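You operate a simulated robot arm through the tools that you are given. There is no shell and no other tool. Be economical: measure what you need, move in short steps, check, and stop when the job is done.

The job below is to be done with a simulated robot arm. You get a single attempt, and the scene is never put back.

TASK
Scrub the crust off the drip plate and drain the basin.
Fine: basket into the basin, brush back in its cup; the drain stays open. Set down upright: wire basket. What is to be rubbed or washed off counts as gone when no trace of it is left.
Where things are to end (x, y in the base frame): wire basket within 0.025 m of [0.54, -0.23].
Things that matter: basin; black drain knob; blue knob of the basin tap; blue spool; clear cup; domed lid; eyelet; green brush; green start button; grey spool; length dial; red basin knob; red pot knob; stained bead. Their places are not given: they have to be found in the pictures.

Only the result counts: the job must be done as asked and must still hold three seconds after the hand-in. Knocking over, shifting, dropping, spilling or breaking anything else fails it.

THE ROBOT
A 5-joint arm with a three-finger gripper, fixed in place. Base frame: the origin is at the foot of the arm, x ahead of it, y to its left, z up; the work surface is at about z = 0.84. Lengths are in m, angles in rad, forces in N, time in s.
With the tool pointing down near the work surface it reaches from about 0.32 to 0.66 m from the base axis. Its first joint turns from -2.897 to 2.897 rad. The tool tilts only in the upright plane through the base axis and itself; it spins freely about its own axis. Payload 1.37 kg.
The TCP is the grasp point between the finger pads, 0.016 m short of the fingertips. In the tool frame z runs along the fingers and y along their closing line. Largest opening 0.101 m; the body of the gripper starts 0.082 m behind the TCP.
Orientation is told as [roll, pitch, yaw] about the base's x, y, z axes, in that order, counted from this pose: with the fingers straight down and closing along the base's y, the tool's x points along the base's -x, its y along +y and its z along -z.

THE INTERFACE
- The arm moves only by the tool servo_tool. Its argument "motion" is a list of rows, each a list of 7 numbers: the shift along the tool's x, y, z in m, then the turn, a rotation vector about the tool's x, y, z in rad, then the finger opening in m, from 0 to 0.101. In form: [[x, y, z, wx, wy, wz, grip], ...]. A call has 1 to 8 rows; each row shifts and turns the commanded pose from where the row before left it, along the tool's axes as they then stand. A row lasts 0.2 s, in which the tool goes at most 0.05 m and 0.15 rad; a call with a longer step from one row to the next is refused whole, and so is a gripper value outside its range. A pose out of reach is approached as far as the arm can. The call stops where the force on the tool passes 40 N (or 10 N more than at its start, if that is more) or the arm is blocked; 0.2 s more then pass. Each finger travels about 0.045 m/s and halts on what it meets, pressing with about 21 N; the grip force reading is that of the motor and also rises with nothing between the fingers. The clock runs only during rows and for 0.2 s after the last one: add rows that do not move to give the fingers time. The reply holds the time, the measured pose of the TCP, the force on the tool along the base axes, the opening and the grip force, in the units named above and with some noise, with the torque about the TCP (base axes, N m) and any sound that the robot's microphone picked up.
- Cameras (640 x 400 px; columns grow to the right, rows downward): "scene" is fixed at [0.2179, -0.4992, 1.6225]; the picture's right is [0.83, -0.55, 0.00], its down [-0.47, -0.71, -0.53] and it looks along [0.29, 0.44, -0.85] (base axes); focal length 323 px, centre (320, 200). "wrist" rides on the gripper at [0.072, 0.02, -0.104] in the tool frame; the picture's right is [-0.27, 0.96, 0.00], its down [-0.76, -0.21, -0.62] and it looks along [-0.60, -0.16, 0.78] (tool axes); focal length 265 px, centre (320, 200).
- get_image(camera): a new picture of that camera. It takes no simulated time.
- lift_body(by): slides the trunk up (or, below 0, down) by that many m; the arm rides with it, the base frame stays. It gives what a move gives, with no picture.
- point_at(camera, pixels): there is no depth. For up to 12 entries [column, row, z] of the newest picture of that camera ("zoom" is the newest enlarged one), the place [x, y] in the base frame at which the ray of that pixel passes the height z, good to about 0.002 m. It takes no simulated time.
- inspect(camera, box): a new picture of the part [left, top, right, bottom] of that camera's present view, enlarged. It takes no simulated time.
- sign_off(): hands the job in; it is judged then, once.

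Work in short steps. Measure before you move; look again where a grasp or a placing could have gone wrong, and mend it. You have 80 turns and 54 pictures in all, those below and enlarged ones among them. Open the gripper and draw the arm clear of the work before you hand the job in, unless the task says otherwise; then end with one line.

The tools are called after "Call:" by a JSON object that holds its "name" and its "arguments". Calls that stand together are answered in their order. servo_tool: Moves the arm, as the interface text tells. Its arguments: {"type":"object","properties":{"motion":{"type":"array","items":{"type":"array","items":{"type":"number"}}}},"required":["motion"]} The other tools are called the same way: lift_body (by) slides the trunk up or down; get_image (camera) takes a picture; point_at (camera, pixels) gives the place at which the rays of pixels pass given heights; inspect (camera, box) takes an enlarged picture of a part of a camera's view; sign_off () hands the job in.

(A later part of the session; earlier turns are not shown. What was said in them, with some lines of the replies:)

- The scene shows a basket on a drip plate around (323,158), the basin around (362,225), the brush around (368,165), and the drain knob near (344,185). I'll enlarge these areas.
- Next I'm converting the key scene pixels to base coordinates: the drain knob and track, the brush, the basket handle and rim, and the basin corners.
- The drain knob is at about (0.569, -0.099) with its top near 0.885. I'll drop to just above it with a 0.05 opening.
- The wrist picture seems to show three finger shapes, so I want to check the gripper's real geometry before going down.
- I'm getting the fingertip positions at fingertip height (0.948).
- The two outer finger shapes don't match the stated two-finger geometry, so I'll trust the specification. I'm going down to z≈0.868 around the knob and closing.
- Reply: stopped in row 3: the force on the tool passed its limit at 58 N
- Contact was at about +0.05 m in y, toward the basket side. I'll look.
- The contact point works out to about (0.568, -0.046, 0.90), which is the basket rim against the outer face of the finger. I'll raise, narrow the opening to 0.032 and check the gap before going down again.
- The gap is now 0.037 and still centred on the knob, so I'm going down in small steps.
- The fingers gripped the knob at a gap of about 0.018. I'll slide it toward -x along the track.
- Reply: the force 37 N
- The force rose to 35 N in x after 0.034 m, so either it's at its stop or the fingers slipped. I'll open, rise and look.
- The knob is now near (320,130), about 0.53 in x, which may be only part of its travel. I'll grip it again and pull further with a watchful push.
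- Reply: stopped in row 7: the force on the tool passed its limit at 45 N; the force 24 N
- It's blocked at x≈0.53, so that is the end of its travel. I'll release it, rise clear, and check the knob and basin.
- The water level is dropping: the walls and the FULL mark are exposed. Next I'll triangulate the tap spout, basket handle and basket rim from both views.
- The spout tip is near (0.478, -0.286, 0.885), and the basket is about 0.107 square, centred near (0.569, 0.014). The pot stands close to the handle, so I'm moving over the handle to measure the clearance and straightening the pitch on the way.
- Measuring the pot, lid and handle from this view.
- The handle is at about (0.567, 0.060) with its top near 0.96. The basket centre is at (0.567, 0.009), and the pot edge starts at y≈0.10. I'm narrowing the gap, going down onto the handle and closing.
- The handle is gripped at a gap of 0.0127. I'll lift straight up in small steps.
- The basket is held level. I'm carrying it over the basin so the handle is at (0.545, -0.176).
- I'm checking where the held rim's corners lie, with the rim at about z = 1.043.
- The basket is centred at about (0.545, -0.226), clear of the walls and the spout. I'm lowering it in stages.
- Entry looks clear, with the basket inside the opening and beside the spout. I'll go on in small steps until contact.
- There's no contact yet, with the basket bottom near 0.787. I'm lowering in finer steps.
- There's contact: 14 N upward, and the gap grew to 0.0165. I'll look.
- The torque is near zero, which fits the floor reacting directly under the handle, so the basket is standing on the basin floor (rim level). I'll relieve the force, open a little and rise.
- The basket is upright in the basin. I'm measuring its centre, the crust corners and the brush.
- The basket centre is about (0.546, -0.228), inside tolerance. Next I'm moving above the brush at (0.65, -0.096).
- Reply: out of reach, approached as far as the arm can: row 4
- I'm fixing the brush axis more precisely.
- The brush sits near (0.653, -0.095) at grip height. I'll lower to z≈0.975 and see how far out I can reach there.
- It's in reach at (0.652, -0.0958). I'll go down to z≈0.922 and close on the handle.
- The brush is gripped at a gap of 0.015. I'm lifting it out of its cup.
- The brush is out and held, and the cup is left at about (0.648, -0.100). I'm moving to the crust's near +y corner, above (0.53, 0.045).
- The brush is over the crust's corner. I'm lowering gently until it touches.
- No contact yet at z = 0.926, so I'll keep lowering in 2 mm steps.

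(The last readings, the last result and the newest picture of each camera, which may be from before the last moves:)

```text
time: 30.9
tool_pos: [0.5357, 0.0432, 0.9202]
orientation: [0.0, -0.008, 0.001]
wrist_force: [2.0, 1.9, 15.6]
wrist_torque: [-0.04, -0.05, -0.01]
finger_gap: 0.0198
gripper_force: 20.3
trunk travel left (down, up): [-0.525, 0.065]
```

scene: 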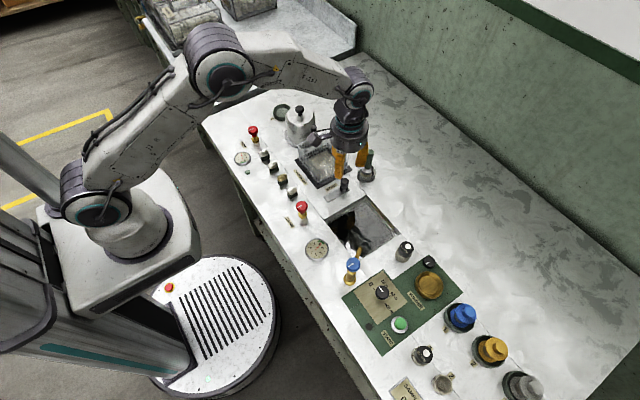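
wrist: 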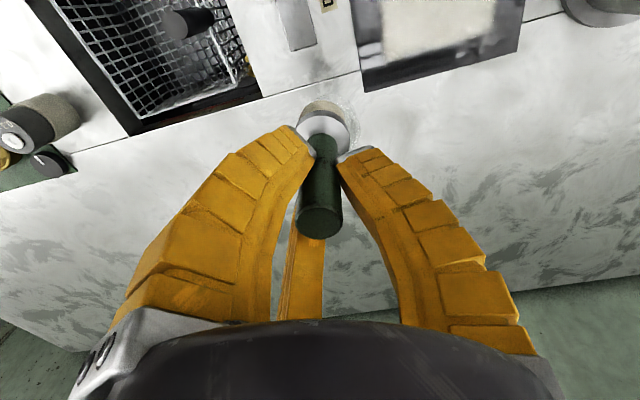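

Contact at z≈0.92 with about 15 N. I'll ease off 1 mm and scrub the first lanes along y.

Call:
{"name": "servo_tool", "arguments": {"motion": [[0, -0.01, -0.001, 0, 0, 0, 0.0], [0, -0.025, 0, 0, 0, 0, 0.0], [0, -0.025, 0, 0, 0, 0, 0.0], [0, -0.022, 0, 0, 0, 0, 0.0], [-0.013, 0, 0, 0, 0, 0, 0.0], [0, 0.025, 0, 0, 0, 0, 0.0], [0, 0.025, 0, 0, 0, 0, 0.0], [0, 0.032, 0, 0, 0, 0, 0.0]]}}

Call:
{"name": "inspect", "arguments": {"camera": "scene", "box": [270, 90, 390, 200]}}

```text
time: 32.7
tool_pos: [0.5463, 0.0431, 0.92]
orientation: [0.0, -0.001, 0.001]
wrist_force: [0.3, 0.2, 8.9]
wrist_torque: [0.13, -0.14, -0.01]
finger_gap: 0.0172
gripper_force: 21.1
trunk travel left (down, up): [-0.525, 0.065]
```

```text
3.64 times, centred on (330, 145) of scene
```

zoom: 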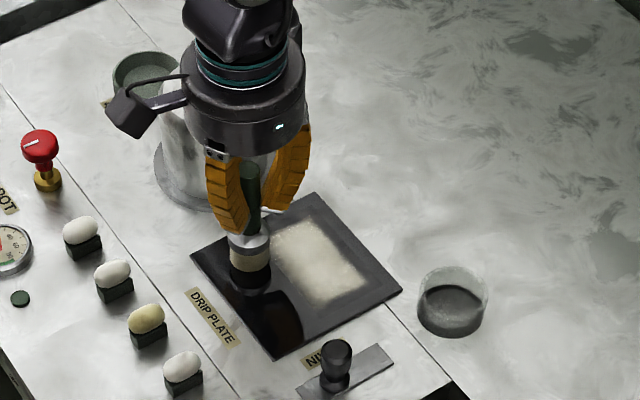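

The crust comes off cleanly, so I'm doing the next lanes.

Call:
{"name": "servo_tool", "arguments": {"motion": [[-0.012, 0, 0, 0, 0, 0, 0.0], [0, -0.027, 0, 0, 0, 0, 0.0], [0, -0.027, 0, 0, 0, 0, 0.0], [0, -0.028, 0, 0, 0, 0, 0.0], [-0.012, 0, 0, 0, 0, 0, 0.0], [0, 0.027, 0, 0, 0, 0, 0.0], [0, 0.027, 0, 0, 0, 0, 0.0], [0, 0.028, 0, 0, 0, 0, 0.0]]}}

Call:
{"name": "servo_tool", "arguments": {"motion": [[-0.012, 0, 0, 0, 0, 0, 0.0], [0, -0.027, 0, 0, 0, 0, 0.0], [0, -0.027, 0, 0, 0, 0, 0.0], [0, -0.028, 0, 0, 0, 0, 0.0], [-0.012, 0, 0, 0, 0, 0, 0.0], [0, 0.027, 0, 0, 0, 0, 0.0], [0, 0.027, 0, 0, 0, 0, 0.0], [0, 0.028, 0, 0, 0, 0, 0.0]]}}

Call:
{"name": "inspect", "arguments": {"camera": "scene", "box": [270, 90, 390, 200]}}

```text
time: 34.5
tool_pos: [0.5718, 0.0431, 0.919]
orientation: [0.0, -0.002, 0.0]
wrist_force: [-1.0, 1.7, 5.3]
wrist_torque: [0.16, -0.07, 0.0]
finger_gap: 0.0156
gripper_force: 21.0
trunk travel left (down, up): [-0.525, 0.065]
```

```text
time: 36.3
tool_pos: [0.5956, 0.0443, 0.9182]
orientation: [-0.001, -0.004, 0.002]
wrist_force: [0.8, -0.2, 9.0]
wrist_torque: [0.14, -0.18, -0.04]
finger_gap: 0.0174
gripper_force: 21.1
trunk travel left (down, up): [-0.525, 0.065]
```

```text
3.64 times, centred on (330, 145) of scene
```

zoom: 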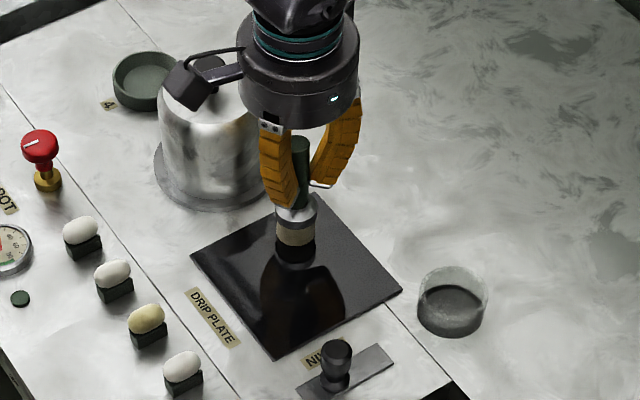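

It looks clean. I'll run one more lane pair on the far edge, then lift and check for traces.

Call:
{"name": "servo_tool", "arguments": {"motion": [[-0.01, 0, 0, 0, 0, 0, 0.0], [0, -0.027, 0, 0, 0, 0, 0.0], [0, -0.027, 0, 0, 0, 0, 0.0], [0, -0.028, 0, 0, 0, 0, 0.0], [0, 0, -0.03, 0, 0, 0, 0.0], [0, -0.02, -0.03, 0, 0, 0, 0.0], [0, -0.03, 0, 0, 0, 0, 0.0], [0, 0, 0, 0, 0, 0, 0.0]]}}

Call:
{"name": "inspect", "arguments": {"camera": "scene", "box": [290, 120, 390, 200]}}

Call:
{"name": "get_image", "arguments": {"camera": "wrist"}}

```text
time: 38.1
tool_pos: [0.606, -0.0885, 0.9801]
orientation: [0.0, -0.003, 0.002]
wrist_force: [0.6, -0.6, -1.8]
wrist_torque: [0.02, 0.04, 0.0]
finger_gap: 0.0139
gripper_force: 21.5
trunk travel left (down, up): [-0.525, 0.065]
```

```text
5.00 times, centred on (340, 160) of scene
```

zoom: 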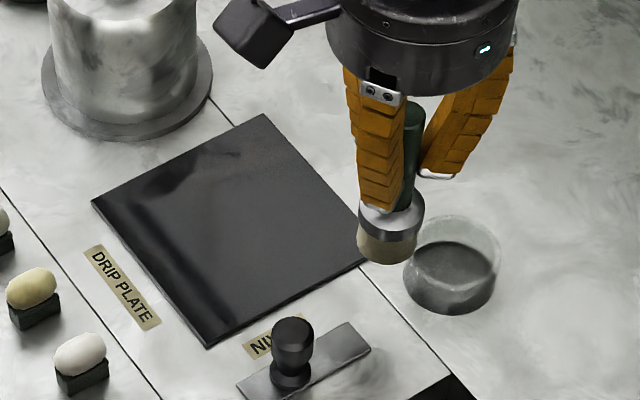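

```text
14 pictures are left
```

wrist: 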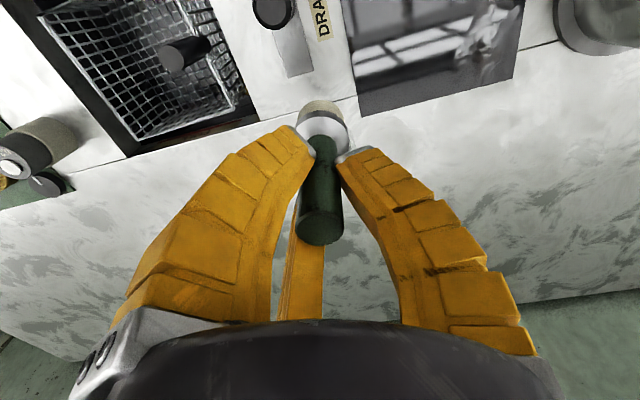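

The plate is clean; the only marks are reflections. Next I'm measuring the brush head bottom and the cup so I can put it back.

Call:
{"name": "point_at", "arguments": {"camera": "zoom", "pixels": [[387, 249, 0.907], [392, 214, 0.925], [453, 245, 0.87], [404, 252, 0.87], [501, 250, 0.87], [450, 285, 0.842], [408, 285, 0.842], [494, 285, 0.842]]}}

```text
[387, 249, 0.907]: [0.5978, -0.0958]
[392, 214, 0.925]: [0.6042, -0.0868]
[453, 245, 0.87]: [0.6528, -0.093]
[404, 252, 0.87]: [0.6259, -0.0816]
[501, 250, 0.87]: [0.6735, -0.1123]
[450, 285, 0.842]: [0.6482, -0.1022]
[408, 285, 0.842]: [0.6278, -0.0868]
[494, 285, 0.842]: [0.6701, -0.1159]
```

The cup centre is at about (0.6495, -0.098), and the head bottom sits about (-0.006, -0.004) from the TCP. I'm moving to TCP (0.653, -0.096) above the cup.

Call:
{"name": "servo_tool", "arguments": {"motion": [[-0.02, -0.003, 0, 0, 0, 0, 0.0], [-0.02, -0.003, 0, 0, 0, 0, 0.0], [-0.007, -0.002, 0.005, 0, 0, 0, 0.0], [0, 0, 0, 0, 0, 0, 0.0]]}}

Call:
{"name": "inspect", "arguments": {"camera": "scene", "box": [320, 120, 420, 200]}}

Call:
{"name": "inspect", "arguments": {"camera": "wrist", "box": [240, 40, 420, 180]}}

```text
time: 39.1
tool_pos: [0.6521, -0.096, 0.9761]
orientation: [0.0, -0.002, 0.002]
wrist_force: [-0.5, -0.1, -0.4]
wrist_torque: [0.03, 0.01, 0.0]
finger_gap: 0.0139
gripper_force: 20.8
trunk travel left (down, up): [-0.525, 0.065]
```

```text
5.00 times, centred on (370, 160) of scene
```

zoom: 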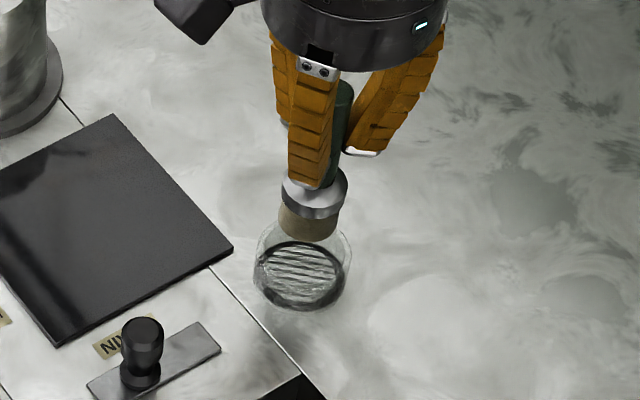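

```text
2.86 times, centred on (330, 110) of wrist
```

zoom: 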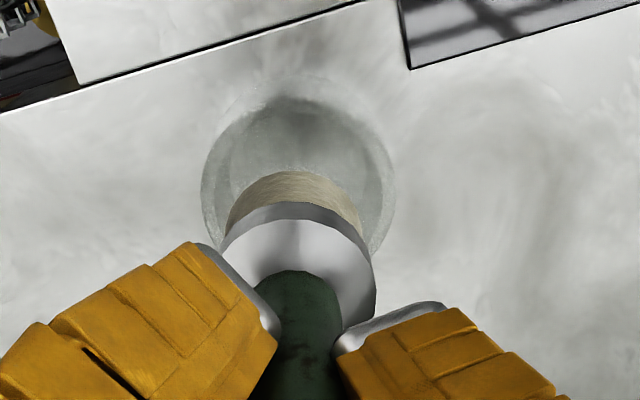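

I'm verifying the alignment of the brush bottom with the cup.

Call:
{"name": "point_at", "arguments": {"camera": "zoom", "pixels": [[307, 224, 0.903], [303, 248, 0.87], [300, 280, 0.842]]}}

Call:
{"name": "servo_tool", "arguments": {"motion": [[0, 0, 0.01, 0, 0, 0, 0.0], [0, 0, 0.01, 0, 0, 0, 0.0]]}}

```text
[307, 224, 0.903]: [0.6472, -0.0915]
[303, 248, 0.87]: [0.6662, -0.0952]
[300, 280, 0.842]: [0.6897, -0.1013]
```

```text
time: 39.7
tool_pos: [0.6524, -0.0968, 0.9554]
orientation: [0.001, -0.003, 0.0]
wrist_force: [-0.4, 0.1, -1.1]
wrist_torque: [0.01, -0.01, -0.01]
finger_gap: 0.0143
gripper_force: 20.8
trunk travel left (down, up): [-0.525, 0.065]
```

That reading used the wrist zoom, so it doesn't count. I'll take a new scene zoom at the current height.

Call:
{"name": "inspect", "arguments": {"camera": "scene", "box": [330, 140, 410, 190]}}

```text
8.00 times, centred on (370, 165) of scene
```

zoom: 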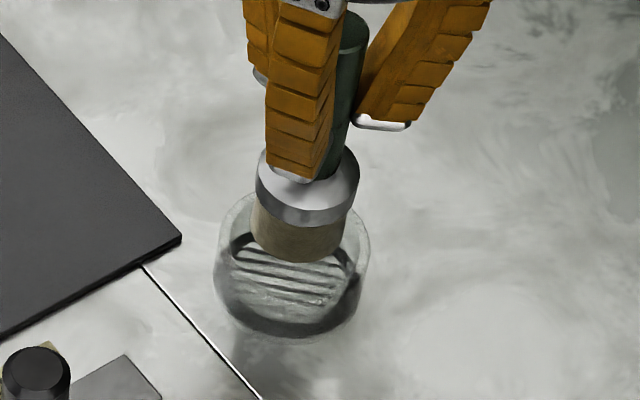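

Call:
{"name": "point_at", "arguments": {"camera": "zoom", "pixels": [[298, 236, 0.8825], [294, 250, 0.868], [290, 281, 0.843], [298, 183, 0.905]]}}

```text
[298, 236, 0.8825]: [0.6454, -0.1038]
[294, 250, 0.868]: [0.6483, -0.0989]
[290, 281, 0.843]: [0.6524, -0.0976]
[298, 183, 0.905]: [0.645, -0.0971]
```

The brush bottom is about 4–5 mm off-centre, so I'm nudging by (+0.003, +0.004) and lowering into the cup.

Call:
{"name": "servo_tool", "arguments": {"motion": [[-0.003, 0.004, 0, 0, 0, 0, 0.0], [0, 0, 0.008, 0, 0, 0, 0.0], [0, 0, 0.008, 0, 0, 0, 0.0], [0, 0, 0.006, 0, 0, 0, 0.0], [0, 0, 0.004, 0, 0, 0, 0.0], [0, 0, 0.003, 0, 0, 0, 0.0]]}}

Call:
{"name": "inspect", "arguments": {"camera": "scene", "box": [330, 140, 410, 190]}}

```text
time: 41.1
tool_pos: [0.6559, -0.0939, 0.9264]
orientation: [0.001, -0.001, 0.0]
wrist_force: [-1.0, -0.4, -1.7]
wrist_torque: [0.01, 0.04, -0.01]
finger_gap: 0.0142
gripper_force: 20.6
trunk travel left (down, up): [-0.525, 0.065]
```

```text
8.00 times, centred on (370, 165) of scene
```

zoom: 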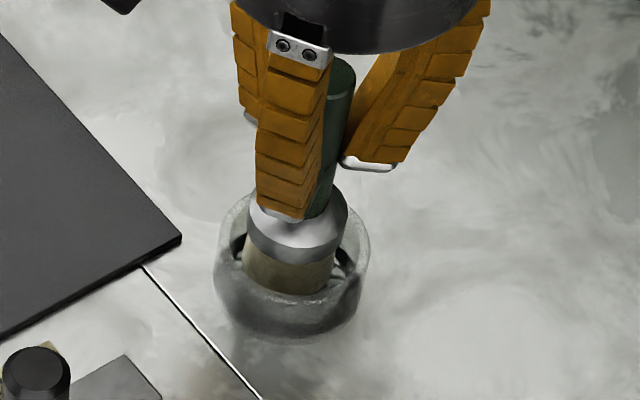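

The brush is inside the cup with no contact on the walls. I'm lowering the last millimetres to the cup floor.

Call:
{"name": "servo_tool", "arguments": {"motion": [[0, 0, 0.002, 0, 0, 0, 0.0], [0, 0, 0.002, 0, 0, 0, 0.0], [0, 0, 0.001, 0, 0, 0, 0.0]]}}

```text
time: 41.9
tool_pos: [0.6558, -0.0923, 0.9209]
orientation: [-0.001, -0.001, 0.0]
wrist_force: [0.6, -0.6, -1.4]
wrist_torque: [0.0, 0.01, 0.0]
finger_gap: 0.0141
gripper_force: 21.3
trunk travel left (down, up): [-0.525, 0.065]
```

Call:
{"name": "servo_tool", "arguments": {"motion": [[0, -0.001, 0.002, 0, 0, 0, 0.0], [0, 0, 0.001, 0, 0, 0, 0.0], [0, 0, 0.001, 0, 0, 0, 0.0], [0, 0, 0.001, 0, 0, 0, 0.0]]}}

```text
time: 42.9
tool_pos: [0.6552, -0.094, 0.9187]
orientation: [-0.001, -0.006, 0.003]
wrist_force: [0.8, 3.3, 12.0]
wrist_torque: [0.19, -0.22, 0.03]
finger_gap: 0.0174
gripper_force: 20.9
trunk travel left (down, up): [-0.525, 0.065]
```

The brush has reached the cup floor (12 N). I'll ease off, open, and rise straight up.

Call:
{"name": "servo_tool", "arguments": {"motion": [[0, 0, -0.002, 0, 0, 0, 0.0], [0, 0, 0, 0, 0, 0, 0.04], [0, 0, 0, 0, 0, 0, 0.06], [0, 0, -0.02, 0, 0, 0, 0.06], [0.0, 0, -0.04, 0, 0, 0, 0.06], [0.01, 0, -0.03, 0, 0, 0, 0.06], [0.03, 0, -0.04, 0, 0, 0, 0.06], [0, 0, 0, 0, 0, 0, 0.06]]}}

Call:
{"name": "get_image", "arguments": {"camera": "scene"}}

Call:
{"name": "get_image", "arguments": {"camera": "wrist"}}

```text
time: 44.7
tool_pos: [0.6124, -0.0919, 1.0469]
orientation: [-0.001, -0.003, 0.002]
wrist_force: [0.1, -0.7, -1.0]
wrist_torque: [-0.01, -0.03, -0.01]
finger_gap: 0.0632
gripper_force: 2.6
out of reach, approached as far as the arm can: row 5
trunk travel left (down, up): [-0.525, 0.065]
```

```text
9 pictures are left
```

scene: 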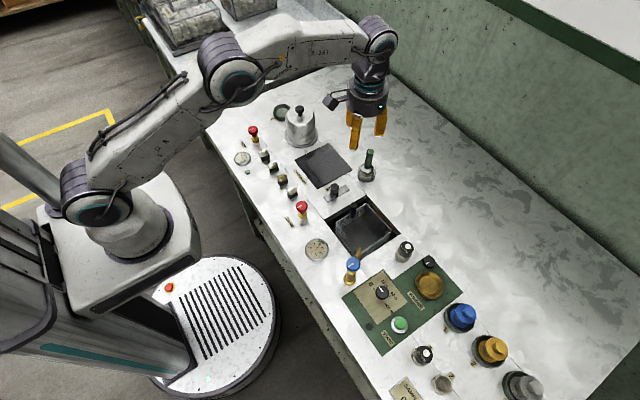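

```text
8 pictures are left
```

wrist: 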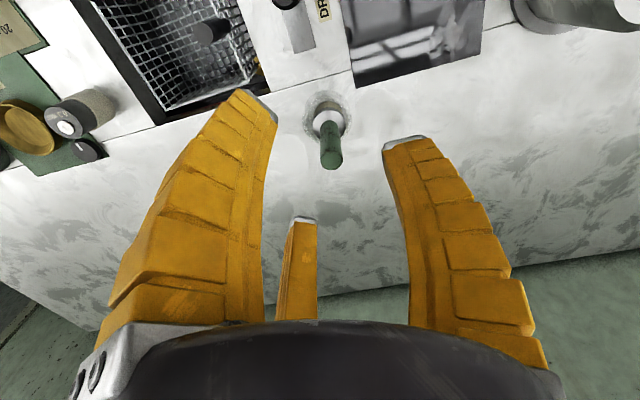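

Brush is upright in its cup. I'll draw the arm clear and take a final close look at the plate, basin and drain.

Call:
{"name": "servo_tool", "arguments": {"motion": [[0.03, 0.01, -0.03, 0, 0, 0, 0.08], [0.03, 0.01, -0.03, 0, 0, 0, 0.1], [0.03, 0.01, -0.03, 0, 0, 0, 0.1], [0.02, 0.01, -0.03, 0, 0, 0, 0.1], [0, 0, 0, 0, 0, 0, 0.1]]}}

Call:
{"name": "inspect", "arguments": {"camera": "scene", "box": [280, 130, 390, 200]}}

Call:
{"name": "inspect", "arguments": {"camera": "scene", "box": [310, 170, 420, 270]}}

Call:
{"name": "inspect", "arguments": {"camera": "wrist", "box": [160, 0, 480, 200]}}

```text
time: 45.9
tool_pos: [0.5022, -0.0527, 1.1656]
orientation: [0.0, 0.0, -0.001]
wrist_force: [-0.6, 0.3, 0.0]
wrist_torque: [-0.01, 0.03, 0.03]
finger_gap: 0.0999
gripper_force: 0.2
trunk travel left (down, up): [-0.525, 0.065]
```

```text
5.71 times, centred on (335, 165) of scene
```

zoom: 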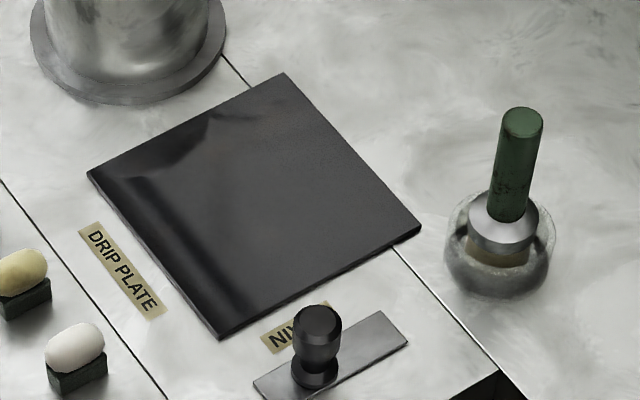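

```text
4.00 times, centred on (365, 220) of scene
```

zoom: 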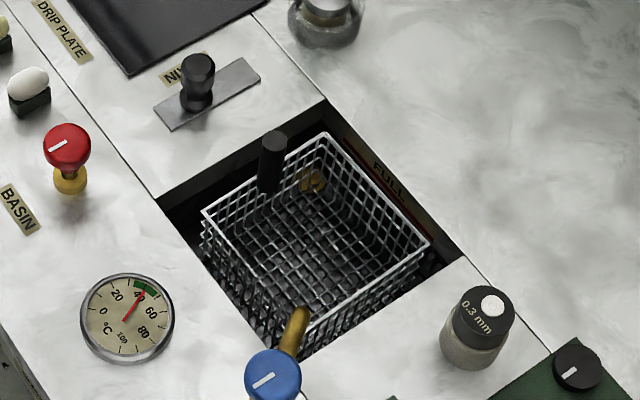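

```text
2.00 times, centred on (320, 100) of wrist
```

zoom: 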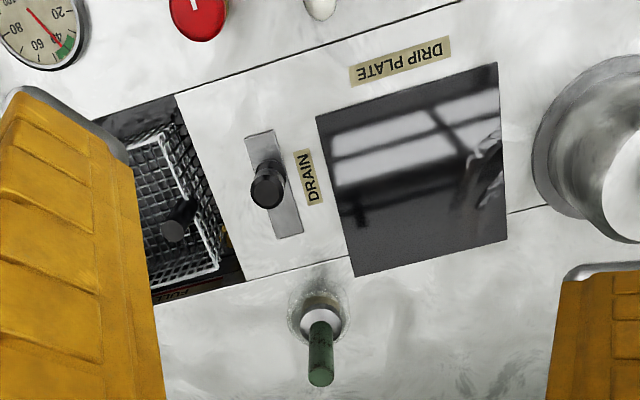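

The plate looks clean and the brush is standing in its cup. I'll wait a few seconds and look at the basin floor once more to confirm it's fully drained.

Call:
{"name": "servo_tool", "arguments": {"motion": [[0, -0.04, 0, 0, 0, 0, 0.1], [0, -0.04, 0, 0, 0, 0, 0.1], [0, -0.02, 0, 0, 0, 0, 0.1], [0, 0, 0, 0, 0, 0, 0.1], [0, 0, 0, 0, 0, 0, 0.1], [0, 0, 0, 0, 0, 0, 0.1], [0, 0, 0, 0, 0, 0, 0.1], [0, 0, 0, 0, 0, 0, 0.1]]}}

Call:
{"name": "inspect", "arguments": {"camera": "wrist", "box": [220, 20, 420, 160]}}

Call:
{"name": "inspect", "arguments": {"camera": "scene", "box": [325, 190, 415, 270]}}

```text
time: 47.7
tool_pos: [0.5013, -0.1532, 1.1681]
orientation: [-0.002, -0.004, 0.001]
wrist_force: [-0.3, -0.6, -0.4]
wrist_torque: [0.01, 0.01, -0.03]
finger_gap: 0.0998
gripper_force: 0.1
trunk travel left (down, up): [-0.525, 0.065]
```

```text
2.86 times, centred on (320, 90) of wrist
```

zoom: 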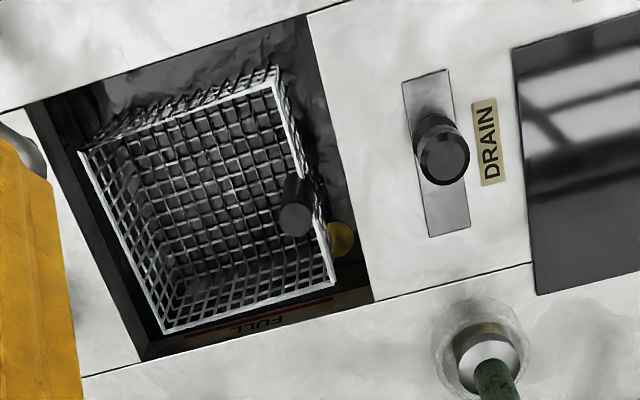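

```text
5.00 times, centred on (370, 230) of scene
```

zoom: 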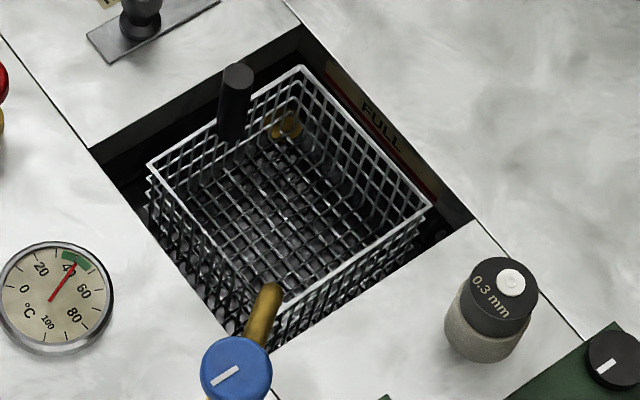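

The basin holds no visible water. The drain knob is at its open stop, the basket is upright at about (0.546, -0.228), the plate is clean and the brush is in its cup. I'm handing in.

Call:
{"name": "sign_off", "arguments": {}}

```text
The job is handed in.
```

The job is handed in: the drip plate is scrubbed clean, the basin is drained with the drain left open, the wire basket stands upright in the basin at about (0.546, -0.228), and the brush is back in its cup.
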